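You operate a simulated robot arm through the tools that you are given. There is no shell and no other tool.

You are at the controls of a simulated robot arm. One attempt, no reset.

JOB
Clamp the blue shell in the length gauge and unscrew its end cap.
Fine: stand it against the anvil, push the slide up to it, tighten the thumb screw, lay the cap in the green tray. Set down upright: what you pick out.

The check looks at the end state, three seconds after you hand in, the way a careful person would. Anything else that was tipped, shoved, dropped, spilled or broken makes it a failure. A push-on lid holds only when it is set on centred and level and pressed home; a screw cap is set on level and turned clockwise until tight.

ROBOT AND FRAMES
A 6-joint arm with a two-finger gripper, fixed in place. Base frame: the origin is on the floor under the middle of its stand, x ahead of it, y to its left, z up; the work surface is at about z = 872. Lengths are in mm, angles in degrees, forces in N, time in s.
It reaches about 1572 mm from its shoulder. Its first joint turns from -166.0 to 166.0 degrees. Payload 2.45 kg.
The tool frame sits at the grasp point between the pads (the TCP): z along the fingers, y along the line on which they close. The tips reach 20 mm beyond it. The gripper opens to 140 mm; its body begins 168 mm behind the TCP.
Orientation is told as [roll, pitch, yaw] about the base's x, y, z axes, in that order, counted from this pose: with the fingers straight down and closing along the base's y, the tool's x points along the base's -x, its y along +y and its z along -z.

CONTROLS
- The arm moves only by the tool arm_command. Its argument "increments" is a list of rows, each an object of numbers (a shift or turn left out is 0, a gripper value left out holds the last): "rx", "ry", "rz": the turn, a rotation vector about the base's x, y, z in degrees; "x", "y", "z": the shift along the base's x, y, z in mm; "fingers": the gripper command, from -1 (shut) to 1 (fully open), values between in proportion. In form: [{"rx": .., "ry": .., "rz": .., "x": .., "y": .., "z": .., "fingers": ..}, ...]. A call has 1 to 20 rows; each row is the pose to reach, as a shift and turn from the pose commanded when the call began. A row lasts 0.2 s, in which the tool goes at most 50 mm and 8.6 degrees; a call with a longer step from one row to the next is refused whole, and so is a gripper value outside its range. Where a pose cannot be reached the arm comes as near as it can. A force on the tool above 40 N (or 10 N above the force at the start of the call, whichever is more), or a blocked arm, ends the call early, and 0.2 s more pass. The fingers move at their own pace (about 45 mm/s each) and stop on an object; they squeeze with about 23 N. The grip force told is the motor's: it shows also when the fingers shut on nothing. Time passes only in rows, and 0.2 s behind the last, so rows that repeat a pose let the fingers close. It gives the time, the measured TCP pose, the force on the tool (base axes), the opening and the grip force at its end, in the units of the frame above (readings bear some noise), with the torque about the TCP (base axes, N m) and any sound that the robot's microphone picked up.
- Cameras (640 x 400 px; columns grow to the right, rows downward): "scene" is fixed at [400.9, -502.2, 1449.5]; the picture's right is [0.88, -0.47, 0.00], its down [-0.22, -0.41, -0.88] and it looks along [0.41, 0.78, -0.47] (base axes); focal length 351 px, centre (320, 200). "wrist" rides on the gripper at [78, 11, -209] in the tool frame; the picture's right is [-0.14, 0.99, 0.00], its down [-0.92, -0.13, -0.37] and it looks along [-0.36, -0.05, 0.93] (tool axes); focal length 280 px, centre (320, 200). There is no depth. A picture from a camera that has moved, and an enlarged one, comes with that camera's place and axes in the base frame and with its lens.
- capture(camera): a new picture of that camera. The clock stands still meanwhile.
- zoom(camera, box): a new picture of the part [left, top, right, bottom] of that camera's present view, enlarged. The clock stands still meanwhile.
- hand_in(): hands the job in; it is judged then, once.

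Places have to be worked out from the pictures, the camera data and where the tool is seen. Open the gripper and draw the arm clear of the work before you hand the job in, unless the task says otherwise.

The tools are called after "Request:" as a command line: name --argument value ..., lists and objects as JSON in quotes. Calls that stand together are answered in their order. arm_command: Moves the arm, as the interface text tells. Its arguments: {"type":"object","properties":{"increments":{"type":"array","items":{"type":"object","properties":{"rx":{"type":"number"},"ry":{"type":"number"},"rz":{"type":"number"},"x":{"type":"number"},"y":{"type":"number"},"z":{"type":"number"},"fingers":{"type":"number"}}}}},"required":["increments"]} The other tools are called the same way: capture (camera) takes a picture; zoom (camera, box) takes an enlarged picture of a part of a camera's view; hand_in () hands the job in.

At the start:

```text
time_s: 0.0
tool_pos: [807.1, 127.5, 1210.2]
orientation: [0.0, -0.2, 0.0]
wrist_force: [1.1, -0.2, 0.0]
moment: [-0.02, 0.02, -0.02]
finger_gap: 140.2
finger_force: 0.0
```

scene: 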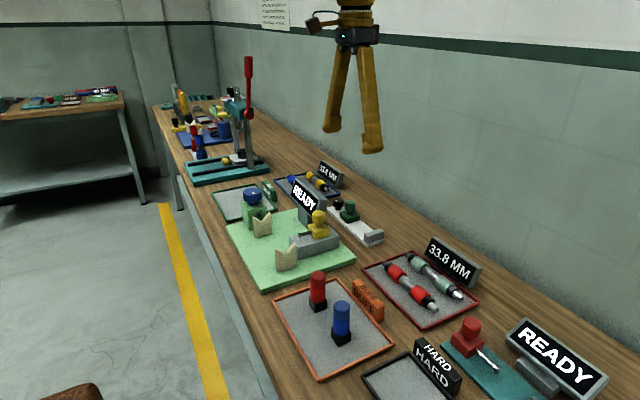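
wrist: 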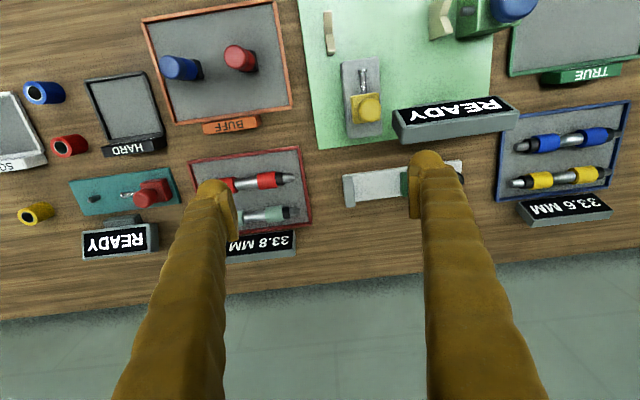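

I see a bench with several fixtures and trays; I need to find the length gauge, the blue shell and the green tray. I start by enlarging the views.

Request:
zoom --camera "scene" --box '[200, 160, 400, 285]'

Request:
zoom --camera "scene" --box '[260, 240, 500, 390]'

Request:
zoom --camera "scene" --box '[140, 60, 300, 190]'

Request:
zoom --camera "wrist" --box '[320, 0, 640, 230]'

Request:
zoom --camera "wrist" --box '[0, 0, 320, 270]'

```text
3.20 times, centred on (300, 222) of scene
camera zoom: at [400.9, -502.2, 1449.5], right [0.88, -0.47, 0.0], down [-0.22, -0.41, -0.88], along [0.41, 0.78, -0.47], focal length 1124 px, centre (384, 128)
```

zoom: 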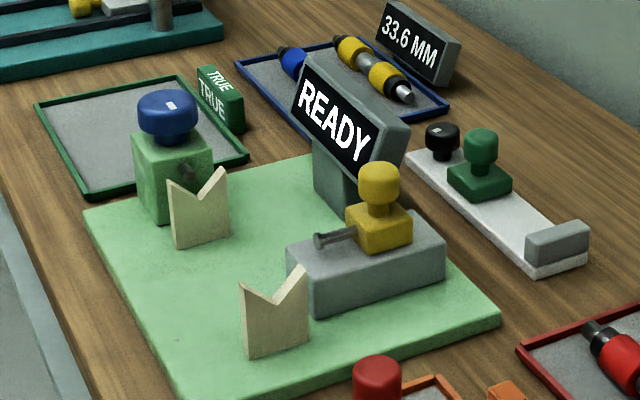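

```text
2.67 times, centred on (380, 315) of scene
camera zoom: at [400.9, -502.2, 1449.5], right [0.88, -0.47, 0.0], down [-0.22, -0.41, -0.88], along [0.41, 0.78, -0.47], focal length 937 px, centre (160, -107)
```

zoom: 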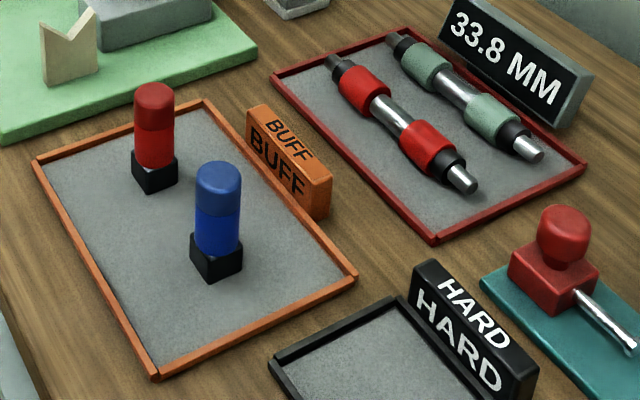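

```text
3.08 times, centred on (220, 125) of scene
camera zoom: at [400.9, -502.2, 1449.5], right [0.88, -0.47, 0.0], down [-0.22, -0.41, -0.88], along [0.41, 0.78, -0.47], focal length 1081 px, centre (628, 431)
```

zoom: 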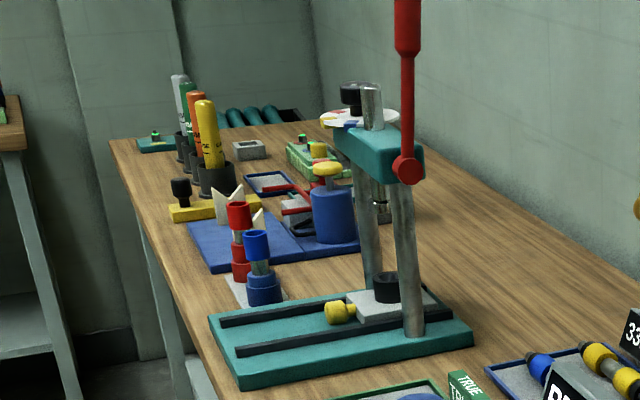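

```text
1.74 times, centred on (480, 115) of wrist
camera zoom: at [729.0, 138.0, 1417.8], right [0.14, 0.99, 0.0], down [0.92, -0.13, 0.37], along [0.37, -0.05, -0.93], focal length 488 px, centre (42, 348)
```

zoom: 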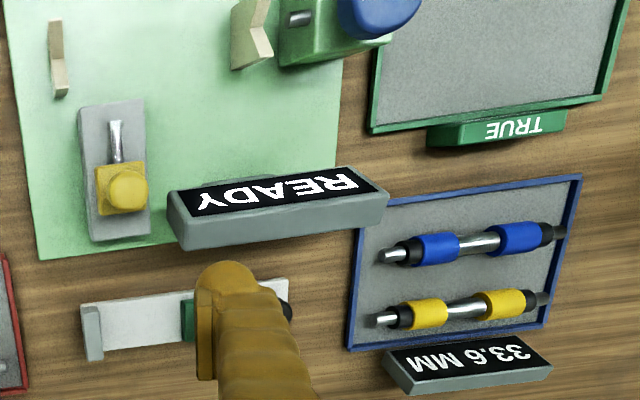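

```text
1.48 times, centred on (160, 135) of wrist
camera zoom: at [729.0, 138.0, 1417.8], right [0.14, 0.99, 0.0], down [0.92, -0.13, 0.37], along [0.37, -0.05, -0.93], focal length 415 px, centre (557, 296)
```

zoom: 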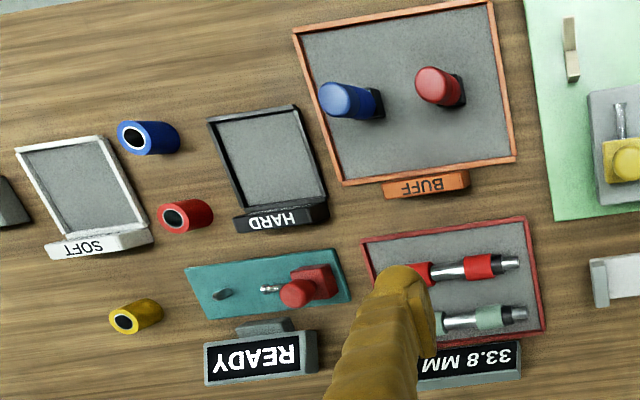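

The white rail with a grey end block, green slide and black knob looks like a length gauge, near (915, 170–400). I take the arm up and along the bench to look closer at everything.

Request:
arm_command --increments '[{"y": 50}, {"y": 100, "x": -30}, {"y": 150, "x": -60}, {"y": 200, "x": -90}, {"y": 250, "x": -120}, {"y": 300, "x": -150}, {"y": 300, "x": -150}]'

Request:
capture --camera "wrist"

Request:
capture --camera "scene"

```text
refused: row 2 steps farther than a row can; nothing moved
```

```text
taken
camera wrist: at [729.0, 138.0, 1417.8], right [0.14, 0.99, 0.0], down [0.92, -0.13, 0.37], along [0.37, -0.05, -0.93], focal length 280 px, centre (320, 200)
```

wrist: 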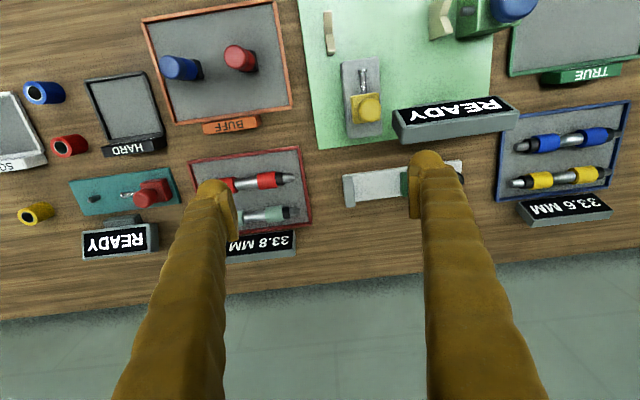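

```text
taken
```

scene: 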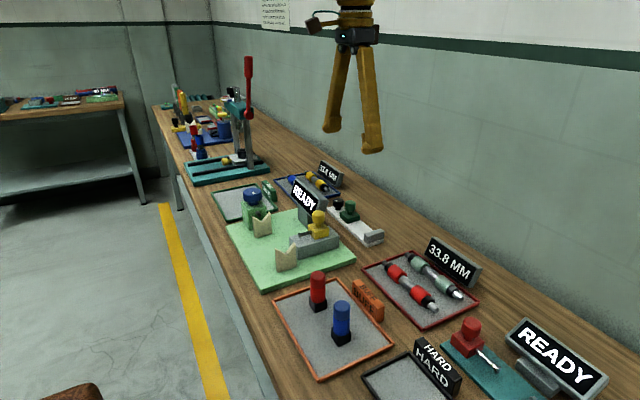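

The step was over 50 mm per row, so nothing moved. I repeat it with shorter steps.

Request:
arm_command --increments '[{"y": 40, "x": -20}, {"y": 80, "x": -40}, {"y": 120, "x": -60}, {"y": 160, "x": -80}, {"y": 200, "x": -100}, {"y": 240, "x": -120}, {"y": 280, "x": -140}, {"y": 320, "x": -160}, {"y": 320, "x": -160}]'

Request:
capture --camera "wrist"

Request:
capture --camera "scene"

```text
time_s: 2.0
tool_pos: [645.4, 446.7, 1209.2]
orientation: [-0.1, -0.2, 0.0]
wrist_force: [0.3, -0.2, 0.9]
moment: [0.02, 0.0, 0.02]
finger_gap: 139.9
finger_force: 0.0
```

```text
taken
camera wrist: at [567.2, 456.8, 1418.0], right [0.14, 0.99, 0.0], down [0.92, -0.13, 0.37], along [0.37, -0.05, -0.93], focal length 280 px, centre (320, 200)
```

wrist: 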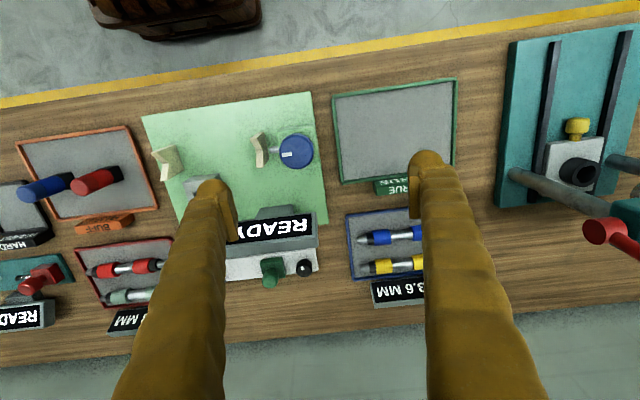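

```text
taken
```

scene: 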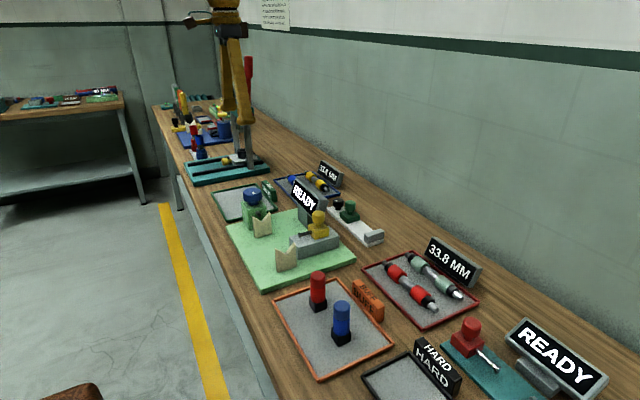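

Now I enlarge the gauge region and continue viewing farther along the bench.

Request:
zoom --camera "wrist" --box '[200, 180, 440, 330]'

Request:
zoom --camera "wrist" --box '[0, 100, 200, 225]'

Request:
arm_command --increments '[{"y": 45}, {"y": 90}, {"y": 135}, {"y": 180}, {"y": 225, "x": -20}, {"y": 270, "x": -40}, {"y": 315, "x": -60}, {"y": 360, "x": -80}, {"y": 400, "x": -100}, {"y": 400, "x": -100}]'

Request:
capture --camera "wrist"

```text
2.67 times, centred on (320, 255) of wrist
camera zoom: at [567.2, 456.8, 1418.0], right [0.14, 0.99, 0.0], down [0.92, -0.13, 0.37], along [0.37, -0.05, -0.93], focal length 748 px, centre (320, 53)
```

zoom: 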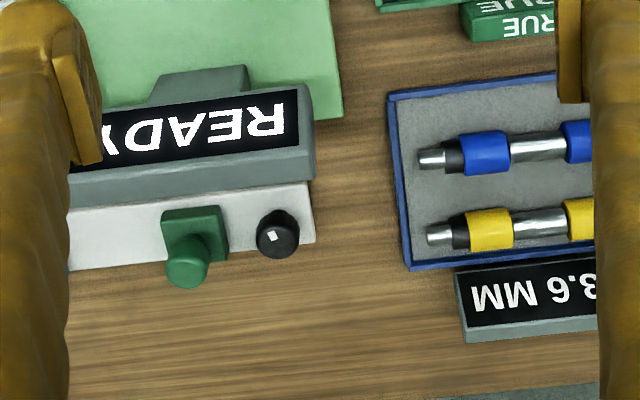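

```text
3.20 times, centred on (100, 162) of wrist
camera zoom: at [567.2, 456.8, 1418.0], right [0.14, 0.99, 0.0], down [0.92, -0.13, 0.37], along [0.37, -0.05, -0.93], focal length 897 px, centre (1024, 320)
```

zoom: 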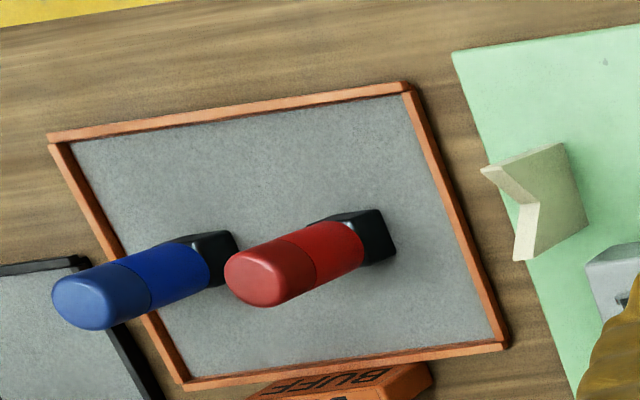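

```text
time_s: 4.2
tool_pos: [546.9, 849.6, 1208.7]
orientation: [0.1, -0.1, 0.0]
wrist_force: [-0.9, 1.0, 0.1]
moment: [0.02, 0.01, 0.02]
finger_gap: 139.9
finger_force: 0.1
```

```text
taken
camera wrist: at [467.7, 859.0, 1416.8], right [0.14, 0.99, 0.0], down [0.92, -0.13, 0.37], along [0.37, -0.05, -0.93], focal length 280 px, centre (320, 200)
```

wrist: 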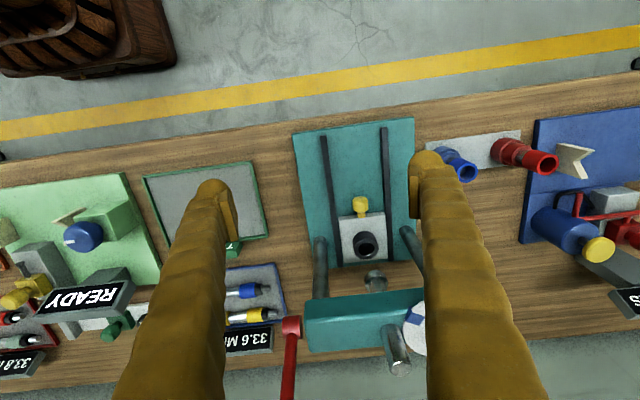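

The blue and red hollow parts farther on could also be shells. I enlarge this view and keep going along the bench.

Request:
zoom --camera "wrist" --box '[400, 100, 640, 250]'

Request:
zoom --camera "wrist" --box '[280, 180, 440, 380]'

Request:
arm_command --increments '[{"y": 45}, {"y": 90}, {"y": 135}, {"y": 180}, {"y": 225}, {"y": 270}, {"y": 315}, {"y": 350}, {"y": 350}]'

Request:
capture --camera "wrist"

```text
2.67 times, centred on (520, 175) of wrist
camera zoom: at [467.7, 859.0, 1416.8], right [0.14, 0.99, 0.0], down [0.92, -0.13, 0.37], along [0.37, -0.05, -0.93], focal length 748 px, centre (-213, 267)
```

zoom: 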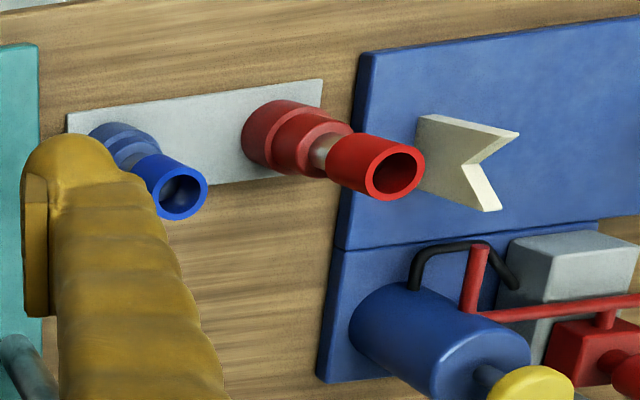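

```text
2.00 times, centred on (360, 280) of wrist
camera zoom: at [467.7, 859.0, 1416.8], right [0.14, 0.99, 0.0], down [0.92, -0.13, 0.37], along [0.37, -0.05, -0.93], focal length 561 px, centre (240, 40)
```

zoom: 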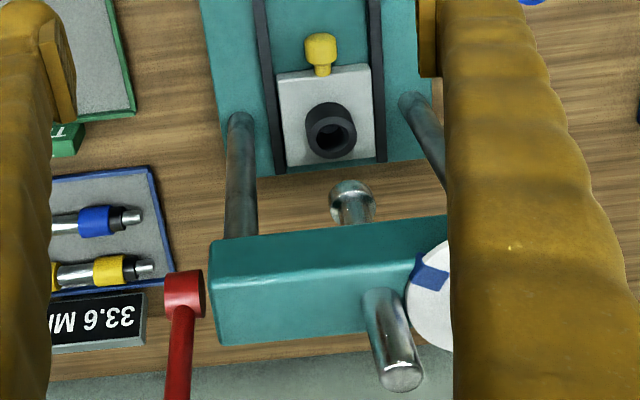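

```text
time_s: 6.2
tool_pos: [485.8, 1035.2, 1150.2]
orientation: [0.0, -0.3, 0.0]
wrist_force: [-0.4, 0.4, -0.1]
moment: [-0.02, 0.0, -0.01]
finger_gap: 139.9
finger_force: 0.0
out of reach, approached as far as the arm can: row 3, 4, 5, 6, 7, 8, 9
```

```text
taken
camera wrist: at [407.5, 1045.2, 1358.8], right [0.14, 0.99, 0.0], down [0.92, -0.13, 0.37], along [0.37, -0.05, -0.93], focal length 280 px, centre (320, 200)
```

wrist: 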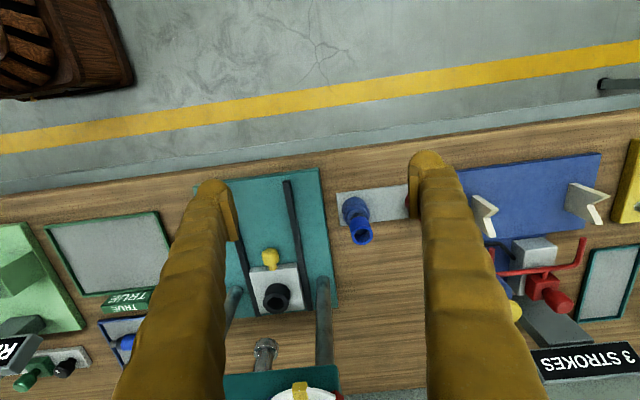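

Beyond y ≈ 1100 is out of reach, so the job's parts lie nearer. I go back and look at the other end of the bench.

Request:
arm_command --increments '[{"y": -45}, {"y": -90}, {"y": -135}, {"y": -180}, {"y": -225}, {"y": -270}, {"y": -315}, {"y": -360}, {"y": -405}, {"y": -450}, {"y": -495}, {"y": -540}, {"y": -585}, {"y": -630}, {"y": -675}, {"y": -720}, {"y": -760}, {"y": -800}, {"y": -840}, {"y": -840}]'

Request:
capture --camera "wrist"

```text
time_s: 10.4
tool_pos: [490.0, 193.5, 1149.5]
orientation: [0.0, -0.1, 0.0]
wrist_force: [0.3, -0.3, -0.3]
moment: [0.01, -0.01, 0.0]
finger_gap: 140.1
finger_force: 0.1
```

```text
taken
camera wrist: at [411.8, 202.5, 1359.0], right [0.14, 0.99, 0.0], down [0.92, -0.13, 0.37], along [0.37, -0.05, -0.93], focal length 280 px, centre (320, 200)
```

wrist: 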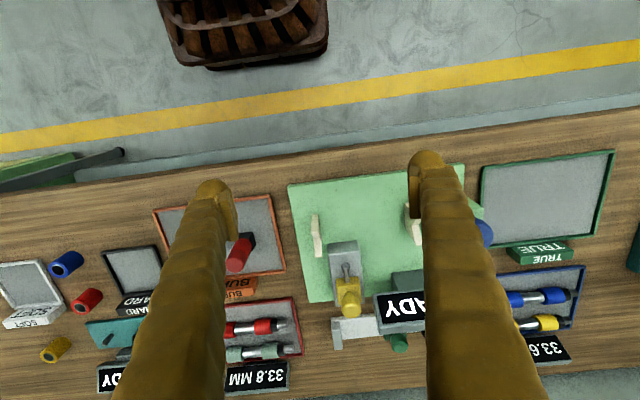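

Good, the command base follows the reached pose. Now the view toward negative y.

Request:
arm_command --increments '[{"y": -45, "x": 20}, {"y": -90, "x": 40}, {"y": -135, "x": 60}, {"y": -180, "x": 80}, {"y": -225, "x": 100}, {"y": -270, "x": 120}, {"y": -315, "x": 140}, {"y": -360, "x": 150}, {"y": -400, "x": 160}, {"y": -445, "x": 160}, {"y": -490, "x": 160}, {"y": -530, "x": 160}, {"y": -560, "x": 160}, {"y": -560, "x": 160}]'

Request:
capture --camera "wrist"

Request:
capture --camera "scene"

```text
time_s: 13.4
tool_pos: [651.8, -367.0, 1146.9]
orientation: [0.0, -0.3, 0.0]
wrist_force: [0.1, 1.2, -0.7]
moment: [-0.02, 0.0, 0.03]
finger_gap: 139.8
finger_force: 0.2
```

```text
taken
camera wrist: at [572.9, -357.0, 1355.7], right [0.14, 0.99, 0.0], down [0.92, -0.13, 0.37], along [0.37, -0.05, -0.93], focal length 280 px, centre (320, 200)
```

wrist: 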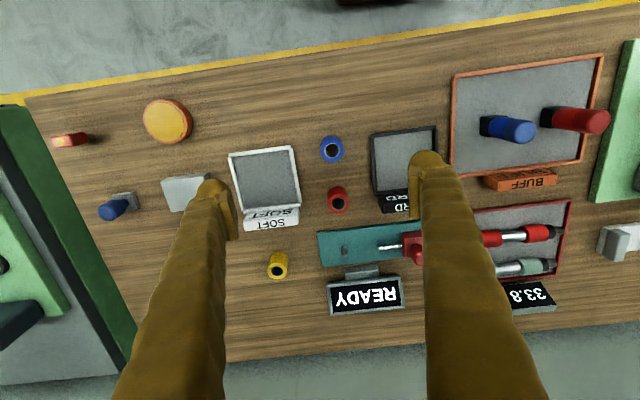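

```text
taken
```

scene: 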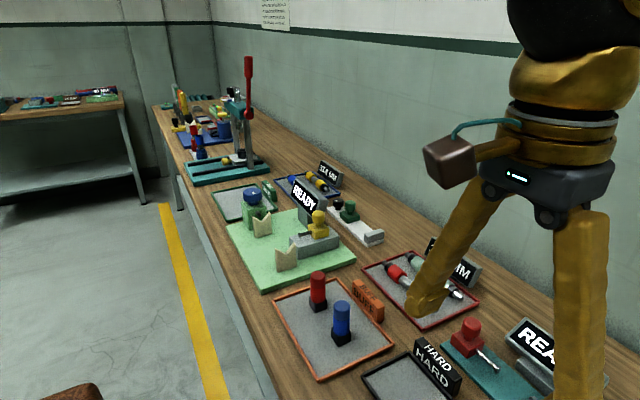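

More parts show at this end: a red piece, an orange disc, a blue piece and a grey block. I enlarge them.

Request:
zoom --camera "wrist" --box '[0, 80, 240, 230]'

Request:
zoom --camera "wrist" --box '[220, 120, 440, 320]'

Request:
zoom --camera "wrist" --box '[430, 40, 640, 200]'

Request:
zoom --camera "scene" --box '[0, 70, 140, 130]'

```text
2.67 times, centred on (120, 155) of wrist
camera zoom: at [572.9, -357.0, 1355.7], right [0.14, 0.99, 0.0], down [0.92, -0.13, 0.37], along [0.37, -0.05, -0.93], focal length 748 px, centre (853, 320)
```

zoom: 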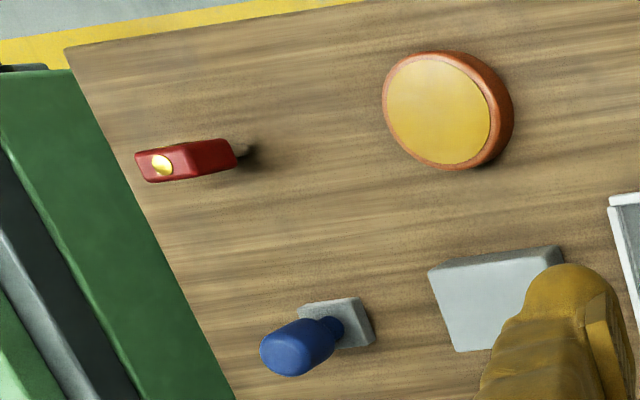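

```text
2.00 times, centred on (330, 220) of wrist
camera zoom: at [572.9, -357.0, 1355.7], right [0.14, 0.99, 0.0], down [0.92, -0.13, 0.37], along [0.37, -0.05, -0.93], focal length 561 px, centre (300, 160)
```

zoom: 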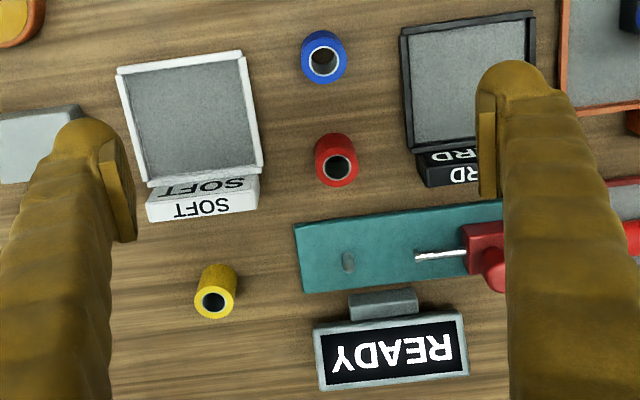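

```text
2.50 times, centred on (535, 120) of wrist
camera zoom: at [572.9, -357.0, 1355.7], right [0.14, 0.99, 0.0], down [0.92, -0.13, 0.37], along [0.37, -0.05, -0.93], focal length 701 px, centre (-218, 400)
```

zoom: 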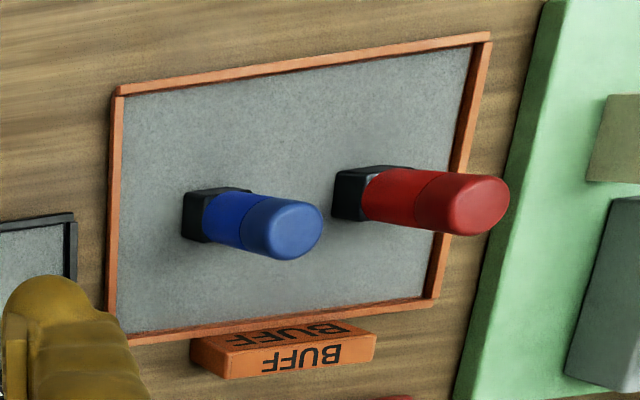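

```text
4.57 times, centred on (70, 100) of scene
camera zoom: at [400.9, -502.2, 1449.5], right [0.88, -0.47, 0.0], down [-0.22, -0.41, -0.88], along [0.41, 0.78, -0.47], focal length 1606 px, centre (1463, 657)
```

zoom: 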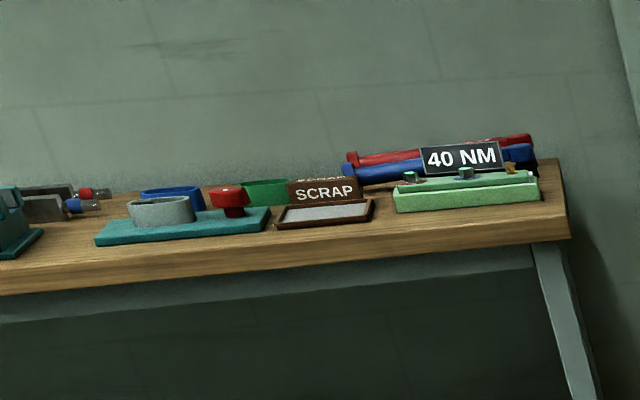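

The standing blue piece in the BUFF tray (black square foot, blue body, paler cap) looks like the shell with a screw cap. I go above the white gauge for a close look.

Request:
arm_command --increments '[{"y": 45, "x": 10}, {"y": 90, "x": 25}, {"y": 135, "x": 40}, {"y": 180, "x": 55}, {"y": 225, "x": 70}, {"y": 270, "x": 85}, {"y": 315, "x": 100}, {"y": 360, "x": 115}, {"y": 405, "x": 130}, {"y": 450, "x": 145}, {"y": 495, "x": 160}, {"y": 540, "x": 170}, {"y": 585, "x": 180}, {"y": 630, "x": 190}, {"y": 650, "x": 220}, {"y": 650, "x": 250}, {"y": 650, "x": 250}]'

Request:
capture --camera "wrist"

Request:
capture --camera "scene"

```text
time_s: 17.0
tool_pos: [902.0, 282.1, 1148.0]
orientation: [-0.1, -0.1, 0.0]
wrist_force: [-0.4, 0.0, 0.2]
moment: [-0.04, 0.01, 0.01]
finger_gap: 139.9
finger_force: 0.0
```

```text
taken
camera wrist: at [823.9, 292.3, 1356.8], right [0.14, 0.99, 0.0], down [0.92, -0.13, 0.37], along [0.37, -0.05, -0.93], focal length 280 px, centre (320, 200)
```

wrist: 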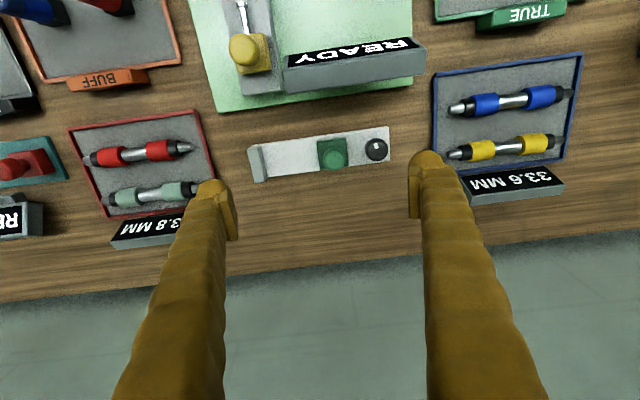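

```text
taken
```

scene: 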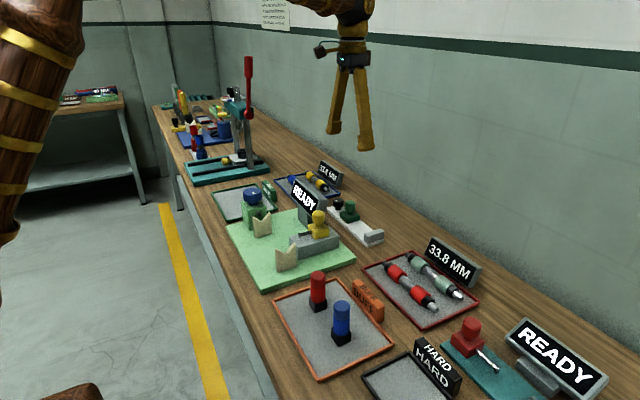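

I enlarge the gauge from here to measure it.

Request:
zoom --camera "wrist" --box '[236, 110, 404, 200]'

Request:
zoom --camera "scene" --box '[310, 180, 400, 250]'

Request:
zoom --camera "scene" --box '[280, 260, 390, 370]'

```text
3.81 times, centred on (320, 155) of wrist
camera zoom: at [823.9, 292.3, 1356.8], right [0.14, 0.99, 0.0], down [0.92, -0.13, 0.37], along [0.37, -0.05, -0.93], focal length 1068 px, centre (320, 371)
```

zoom: 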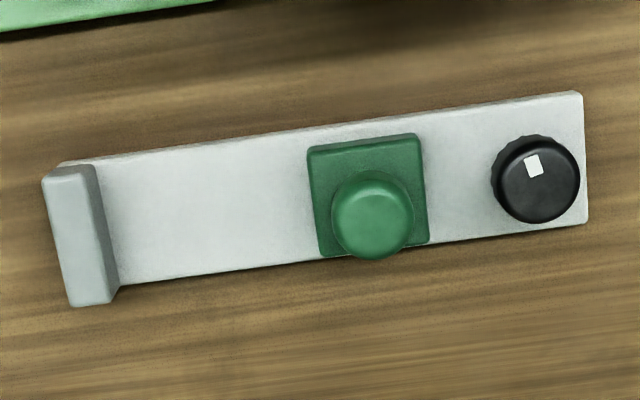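

```text
5.71 times, centred on (355, 215) of scene
camera zoom: at [400.9, -502.2, 1449.5], right [0.88, -0.47, 0.0], down [-0.22, -0.41, -0.88], along [0.41, 0.78, -0.47], focal length 2007 px, centre (120, 114)
```

zoom: 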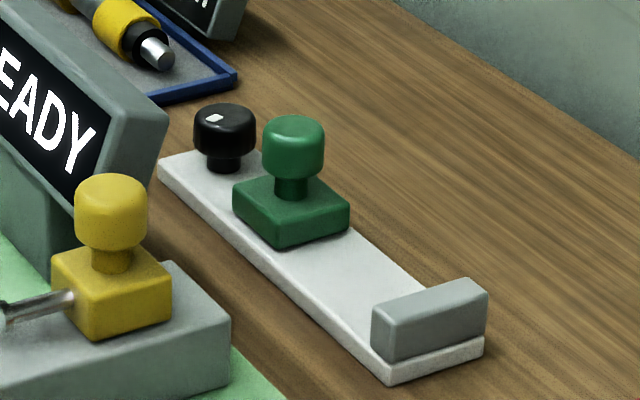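

```text
3.64 times, centred on (335, 315) of scene
camera zoom: at [400.9, -502.2, 1449.5], right [0.88, -0.47, 0.0], down [-0.22, -0.41, -0.88], along [0.41, 0.78, -0.47], focal length 1277 px, centre (266, -218)
```

zoom: 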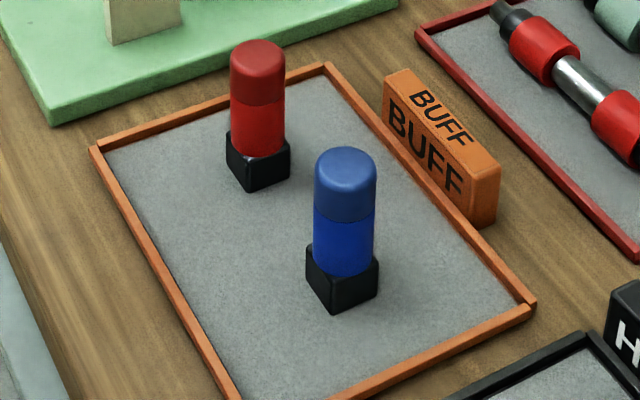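

The gauge rail spans about y 165–396, x 897–956, anvil face at y≈185, slide front at y≈276, thumb screw at about (926, 369). Now I go above the blue shell for a close look.

Request:
arm_command --increments '[{"x": -30, "y": -35}, {"x": -60, "y": -70}, {"x": -90, "y": -105}, {"x": -120, "y": -140}, {"x": -150, "y": -175}, {"x": -180, "y": -210}, {"x": -200, "y": -250}, {"x": -220, "y": -290}, {"x": -235, "y": -330}, {"x": -235, "y": -360}, {"x": -235, "y": -360, "z": -40}, {"x": -235, "y": -360, "z": -70}, {"x": -235, "y": -360, "z": -70}]'

Request:
capture --camera "wrist"

Request:
capture --camera "scene"

```text
time_s: 19.8
tool_pos: [667.6, -79.6, 1078.3]
orientation: [0.0, -0.3, -0.1]
wrist_force: [0.9, 0.0, -0.3]
moment: [0.01, 0.02, 0.0]
finger_gap: 140.0
finger_force: 0.1
```

```text
taken
camera wrist: at [588.6, -68.6, 1287.7], right [0.14, 0.99, 0.0], down [0.92, -0.13, 0.37], along [0.37, -0.05, -0.93], focal length 280 px, centre (320, 200)
```

wrist: 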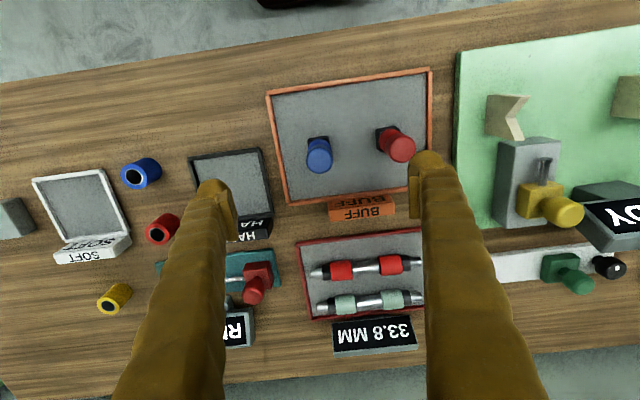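

```text
taken
```

scene: 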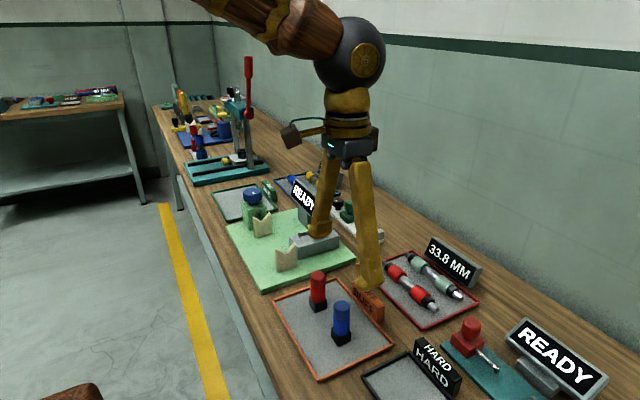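

I enlarge the shell region here.

Request:
zoom --camera "wrist" --box '[260, 60, 440, 220]'

```text
2.50 times, centred on (350, 140) of wrist
camera zoom: at [588.6, -68.6, 1287.7], right [0.14, 0.99, 0.0], down [0.92, -0.13, 0.37], along [0.37, -0.05, -0.93], focal length 701 px, centre (245, 350)
```

zoom: 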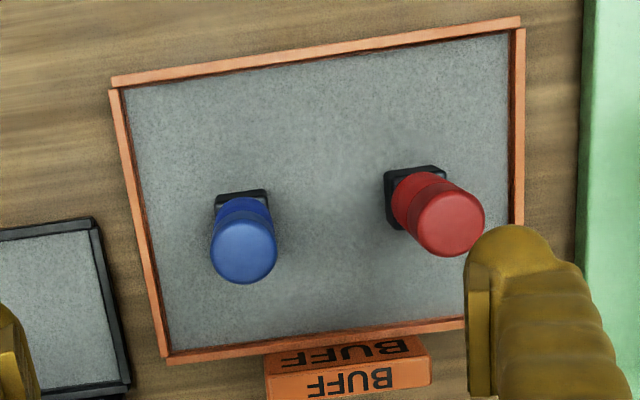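

The blue shell stands at about (665, -79.5), foot ~28–30 mm square, cap seam near z 931, top near 962. I turn the gripper −90° so it closes along x, set a moderate opening, and look again.

Request:
arm_command --increments '[{"rz": -7.5, "fingers": 0.15}, {"rz": -15}, {"rz": -22.5}, {"rz": -30}, {"rz": -37.5}, {"rz": -45}, {"rz": -52.5}, {"rz": -60}, {"rz": -67.5}, {"rz": -75}, {"rz": -82.5}, {"rz": -90}, {"rz": -90}]'

Request:
capture --camera "wrist"

Request:
capture --camera "scene"

```text
time_s: 22.6
tool_pos: [668.0, -78.0, 1079.5]
orientation: [-0.1, -0.2, -90.0]
wrist_force: [0.5, 0.1, -0.7]
moment: [-0.02, 0.04, 0.0]
finger_gap: 80.6
finger_force: 0.0
```

```text
taken
camera wrist: at [678.4, 0.2, 1287.7], right [0.99, -0.14, 0.0], down [-0.13, -0.92, 0.37], along [-0.05, -0.37, -0.93], focal length 280 px, centre (320, 200)
```

wrist: 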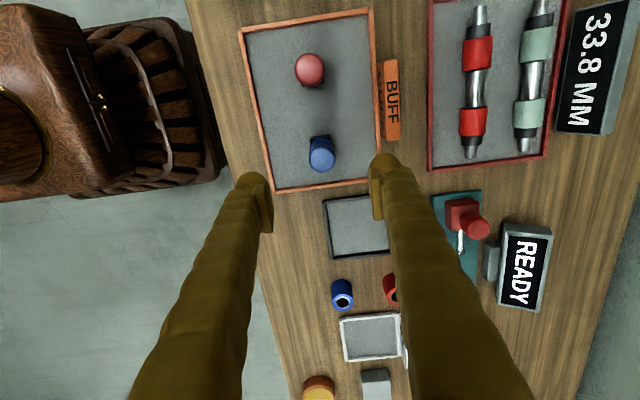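

```text
taken
```

scene: 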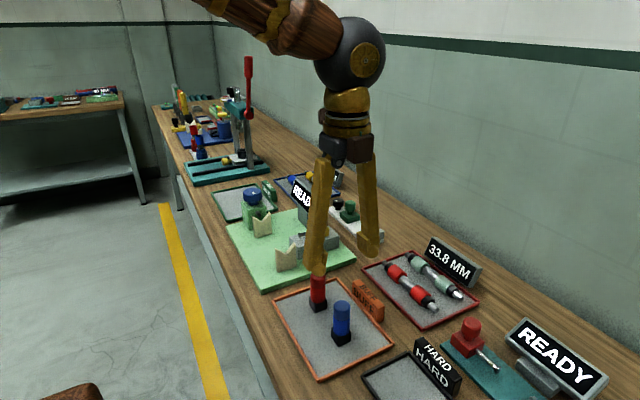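

I enlarge to refine the shell's axis from this new viewpoint.

Request:
zoom --camera "wrist" --box '[270, 30, 390, 190]'

```text
2.50 times, centred on (330, 110) of wrist
camera zoom: at [678.4, 0.2, 1287.7], right [0.99, -0.14, 0.0], down [-0.13, -0.92, 0.37], along [-0.05, -0.37, -0.93], focal length 701 px, centre (295, 425)
```

zoom: 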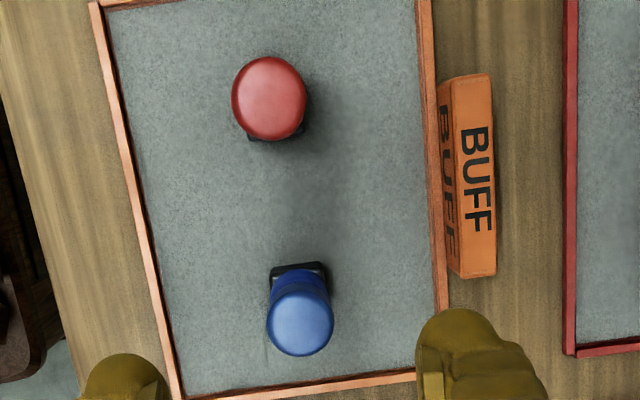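

Estimates from both views average to about (668, -78), right under the tool. I descend to z≈1000 and check alignment.

Request:
arm_command --increments '[{"z": -25}, {"z": -50}, {"z": -75}, {"z": -75}]'

Request:
capture --camera "wrist"

Request:
zoom --camera "scene" --box '[260, 200, 420, 370]'

```text
time_s: 23.6
tool_pos: [668.8, -77.5, 1004.1]
orientation: [0.0, -0.2, -90.0]
wrist_force: [0.3, 0.4, -0.3]
moment: [-0.01, -0.04, 0.02]
finger_gap: 80.6
finger_force: 0.0
```

```text
taken
camera wrist: at [678.3, 0.9, 1212.5], right [0.99, -0.14, 0.0], down [-0.13, -0.92, 0.37], along [-0.05, -0.37, -0.93], focal length 280 px, centre (320, 200)
```

wrist: 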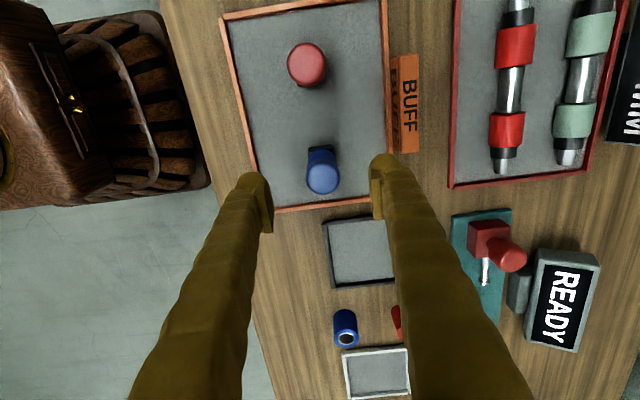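

```text
2.35 times, centred on (340, 285) of scene
camera zoom: at [400.9, -502.2, 1449.5], right [0.88, -0.47, 0.0], down [-0.22, -0.41, -0.88], along [0.41, 0.78, -0.47], focal length 827 px, centre (273, 0)
```

zoom: 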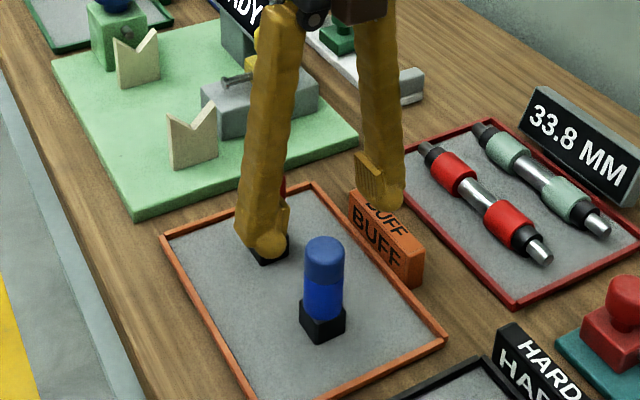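

I enlarge this view to refine the shell axis relative to the pads before descending.

Request:
zoom --camera "wrist" --box '[240, 120, 400, 240]'

```text
3.33 times, centred on (320, 180) of wrist
camera zoom: at [678.3, 0.9, 1212.5], right [0.99, -0.14, 0.0], down [-0.13, -0.92, 0.37], along [-0.05, -0.37, -0.93], focal length 935 px, centre (320, 267)
```

zoom: 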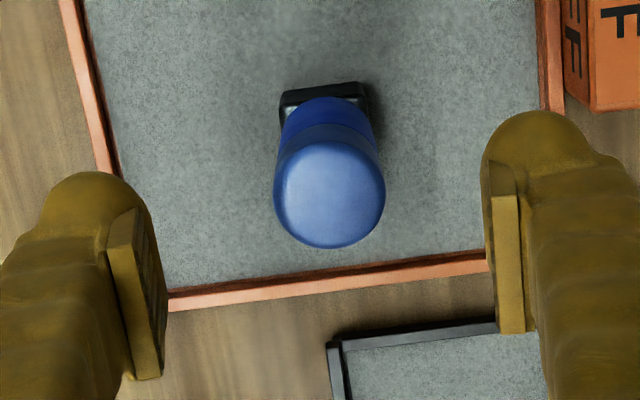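

The cap axis comes out at about (670, -77) with top near z 957, well aligned. I narrow the opening to ~60 mm, shift 1 mm in x and descend so the pads straddle the body below the cap.

Request:
arm_command --increments '[{"x": 0.5, "fingers": -0.14}, {"x": 0.5, "z": -10}, {"x": 0.5, "z": -30}, {"x": 0.5, "z": -50}, {"x": 0.5, "z": -70}, {"x": 0.5, "z": -85}, {"x": 0.5, "z": -92}, {"x": 0.5, "z": -92}]'

Request:
capture --camera "wrist"

Request:
zoom --camera "scene" --box '[260, 240, 420, 370]'

```text
time_s: 25.4
tool_pos: [667.8, -77.6, 911.3]
orientation: [0.0, -0.2, -90.1]
wrist_force: [-0.8, -0.3, -1.0]
moment: [-0.01, -0.05, 0.01]
finger_gap: 60.1
finger_force: 0.0
```

```text
taken
camera wrist: at [678.4, 0.9, 1120.3], right [0.99, -0.14, 0.0], down [-0.13, -0.92, 0.37], along [-0.05, -0.37, -0.93], focal length 280 px, centre (320, 200)
```

wrist: 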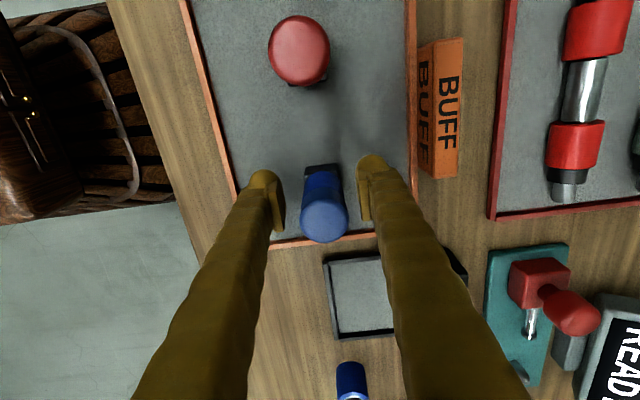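

```text
3.08 times, centred on (340, 305) of scene
camera zoom: at [400.9, -502.2, 1449.5], right [0.88, -0.47, 0.0], down [-0.22, -0.41, -0.88], along [0.41, 0.78, -0.47], focal length 1081 px, centre (258, -123)
```

zoom: 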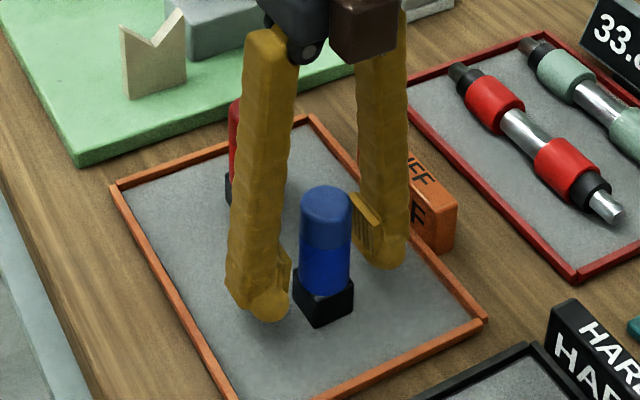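

The pads straddle the body below the cap seam. I close on it.

Request:
arm_command --increments '[{"fingers": -1}, {"fingers": -1}, {"fingers": -1}, {"fingers": -1}, {"fingers": -1}]'

Request:
zoom --camera "scene" --box '[260, 240, 420, 370]'

Request:
zoom --camera "wrist" --box '[240, 120, 400, 260]'

```text
time_s: 26.6
tool_pos: [667.0, -76.7, 912.2]
orientation: [0.0, -0.1, -90.0]
wrist_force: [0.9, 0.3, -0.6]
moment: [-0.01, 0.0, -0.01]
finger_gap: 35.4
finger_force: 22.4
```

```text
3.08 times, centred on (340, 305) of scene
camera zoom: at [400.9, -502.2, 1449.5], right [0.88, -0.47, 0.0], down [-0.22, -0.41, -0.88], along [0.41, 0.78, -0.47], focal length 1081 px, centre (258, -123)
```

zoom: 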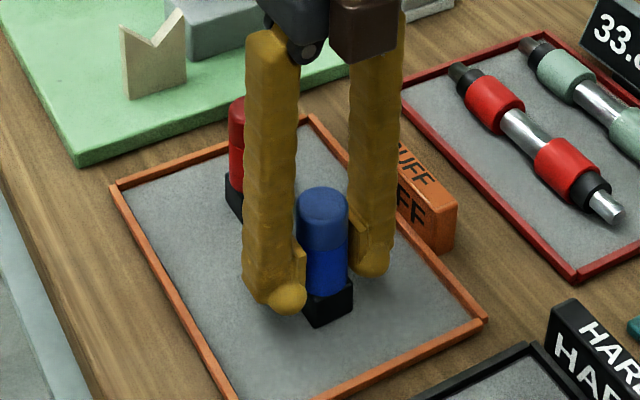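

```text
2.86 times, centred on (320, 190) of wrist
camera zoom: at [678.4, 0.8, 1120.5], right [0.99, -0.14, 0.0], down [-0.13, -0.92, 0.37], along [-0.05, -0.37, -0.93], focal length 801 px, centre (320, 229)
```

zoom: 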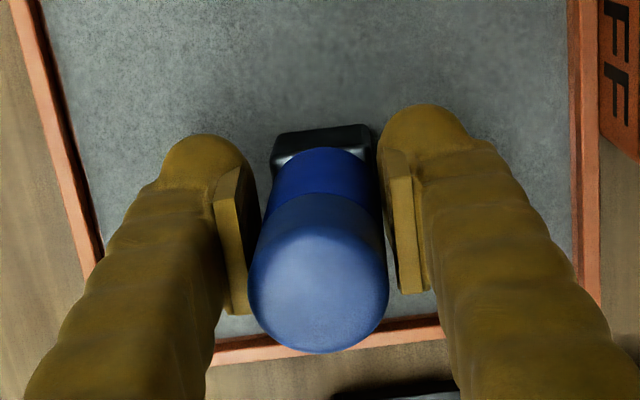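

The gap reads 35.4 mm, perhaps on the foot's top edge rather than the round body. I reopen, raise 6 mm and close again to compare.

Request:
arm_command --increments '[{"fingers": -0.3}, {"fingers": -0.3}, {"z": 3, "fingers": -0.3}, {"z": 6, "fingers": -0.3}, {"z": 6, "fingers": -1}, {"z": 6, "fingers": -1}, {"z": 6, "fingers": -1}, {"z": 6, "fingers": -1}]'

Request:
zoom --camera "scene" --box '[290, 270, 390, 360]'

```text
time_s: 28.4
tool_pos: [666.4, -77.4, 917.6]
orientation: [-0.1, -0.2, -90.0]
wrist_force: [-0.1, -0.8, 0.9]
moment: [0.02, -0.03, 0.0]
finger_gap: 35.4
finger_force: 23.0
```

```text
4.44 times, centred on (340, 315) of scene
camera zoom: at [400.9, -502.2, 1449.5], right [0.88, -0.47, 0.0], down [-0.22, -0.41, -0.88], along [0.41, 0.78, -0.47], focal length 1561 px, centre (231, -311)
```

zoom: 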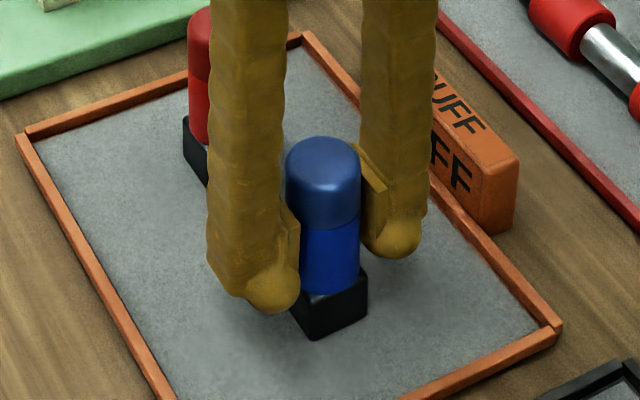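

The gap is unchanged, so it is the round body, about 35 mm. I lift the shell straight up and carry it toward the gauge, stopping high above it to look.

Request:
arm_command --increments '[{"z": 10}, {"z": 40}, {"z": 80}, {"z": 120}, {"z": 160}, {"z": 170, "x": 30, "y": 30}, {"z": 170, "x": 60, "y": 62}, {"z": 170, "x": 90, "y": 95}, {"z": 170, "x": 120, "y": 130}, {"z": 170, "x": 150, "y": 165}, {"z": 170, "x": 180, "y": 200}, {"z": 170, "x": 210, "y": 235}, {"z": 170, "x": 240, "y": 270}, {"z": 170, "x": 260, "y": 300}, {"z": 170, "x": 260, "y": 300}]'

Request:
capture --camera "wrist"

Request:
capture --camera "scene"

```text
time_s: 31.6
tool_pos: [926.5, 222.0, 1089.8]
orientation: [0.0, -0.2, -90.0]
wrist_force: [0.0, 0.3, -1.7]
moment: [0.01, 0.0, 0.0]
finger_gap: 34.9
finger_force: 23.2
```

```text
taken
camera wrist: at [937.9, 301.1, 1298.3], right [0.99, -0.14, 0.0], down [-0.13, -0.92, 0.37], along [-0.05, -0.37, -0.93], focal length 280 px, centre (320, 200)
```

wrist: 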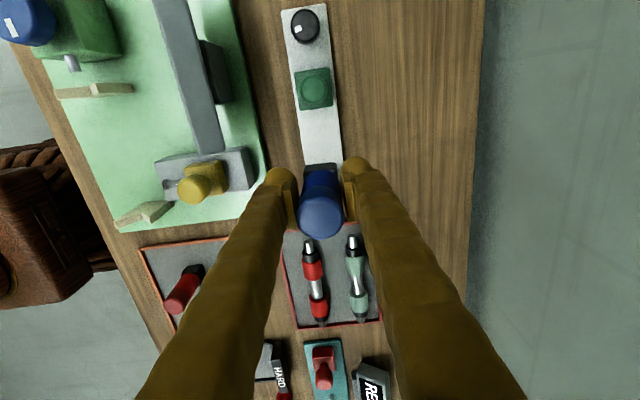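

```text
taken
```

scene: 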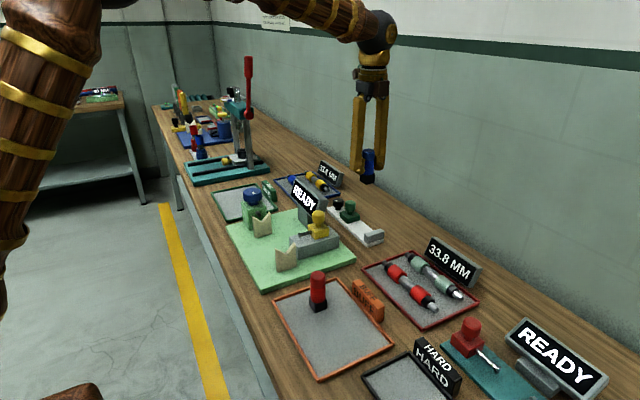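

The shell is held fine and upright. I enlarge the gauge from this viewpoint to cross-check its x position.

Request:
zoom --camera "wrist" --box '[250, 0, 380, 240]'

Request:
zoom --camera "scene" --box '[310, 140, 410, 250]'

```text
1.67 times, centred on (315, 120) of wrist
camera zoom: at [937.9, 301.1, 1298.3], right [0.99, -0.14, 0.0], down [-0.13, -0.92, 0.37], along [-0.05, -0.37, -0.93], focal length 467 px, centre (328, 333)
```

zoom: 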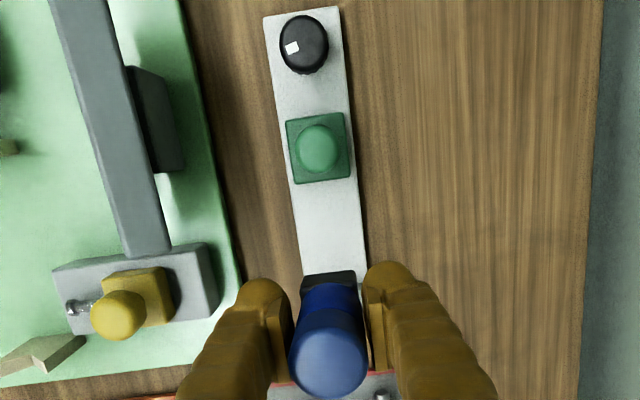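

```text
3.64 times, centred on (360, 195) of scene
camera zoom: at [400.9, -502.2, 1449.5], right [0.88, -0.47, 0.0], down [-0.22, -0.41, -0.88], along [0.41, 0.78, -0.47], focal length 1277 px, centre (174, 218)
```

zoom: 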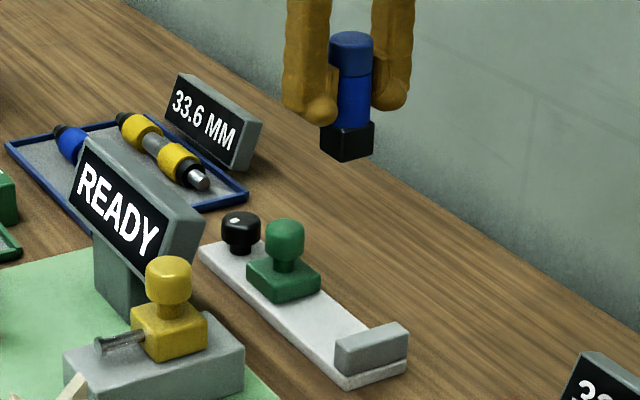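

Cross-checking both views puts the rail centre near x≈930 and the anvil face near y≈184. I shift to (930, 216) and lower to just above anvil height, then look.

Request:
arm_command --increments '[{"x": 3.5, "y": -3, "z": -20}, {"x": 3.5, "y": -6, "z": -50}, {"x": 3.5, "y": -6, "z": -80}, {"x": 3.5, "y": -6, "z": -110}, {"x": 3.5, "y": -6, "z": -125}, {"x": 3.5, "y": -6, "z": -125}]'

Request:
capture --camera "wrist"

Request:
zoom --camera "scene" --box '[310, 140, 410, 250]'

```text
time_s: 33.0
tool_pos: [929.7, 216.0, 963.0]
orientation: [-0.1, -0.2, -89.9]
wrist_force: [-0.4, -0.2, -1.1]
moment: [-0.04, -0.02, -0.02]
finger_gap: 34.7
finger_force: 23.3
```

```text
taken
camera wrist: at [941.3, 295.3, 1171.9], right [0.99, -0.14, 0.0], down [-0.13, -0.92, 0.37], along [-0.05, -0.37, -0.93], focal length 280 px, centre (320, 200)
```

wrist: 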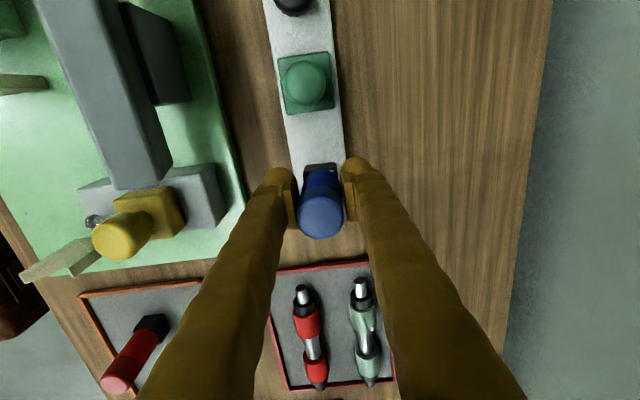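

```text
3.64 times, centred on (360, 195) of scene
camera zoom: at [400.9, -502.2, 1449.5], right [0.88, -0.47, 0.0], down [-0.22, -0.41, -0.88], along [0.41, 0.78, -0.47], focal length 1277 px, centre (174, 218)
```

zoom: 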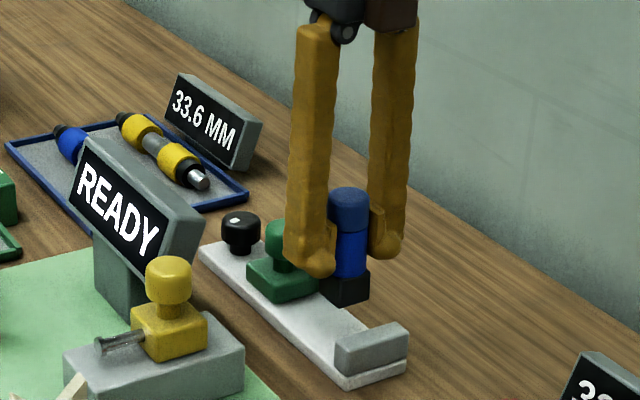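

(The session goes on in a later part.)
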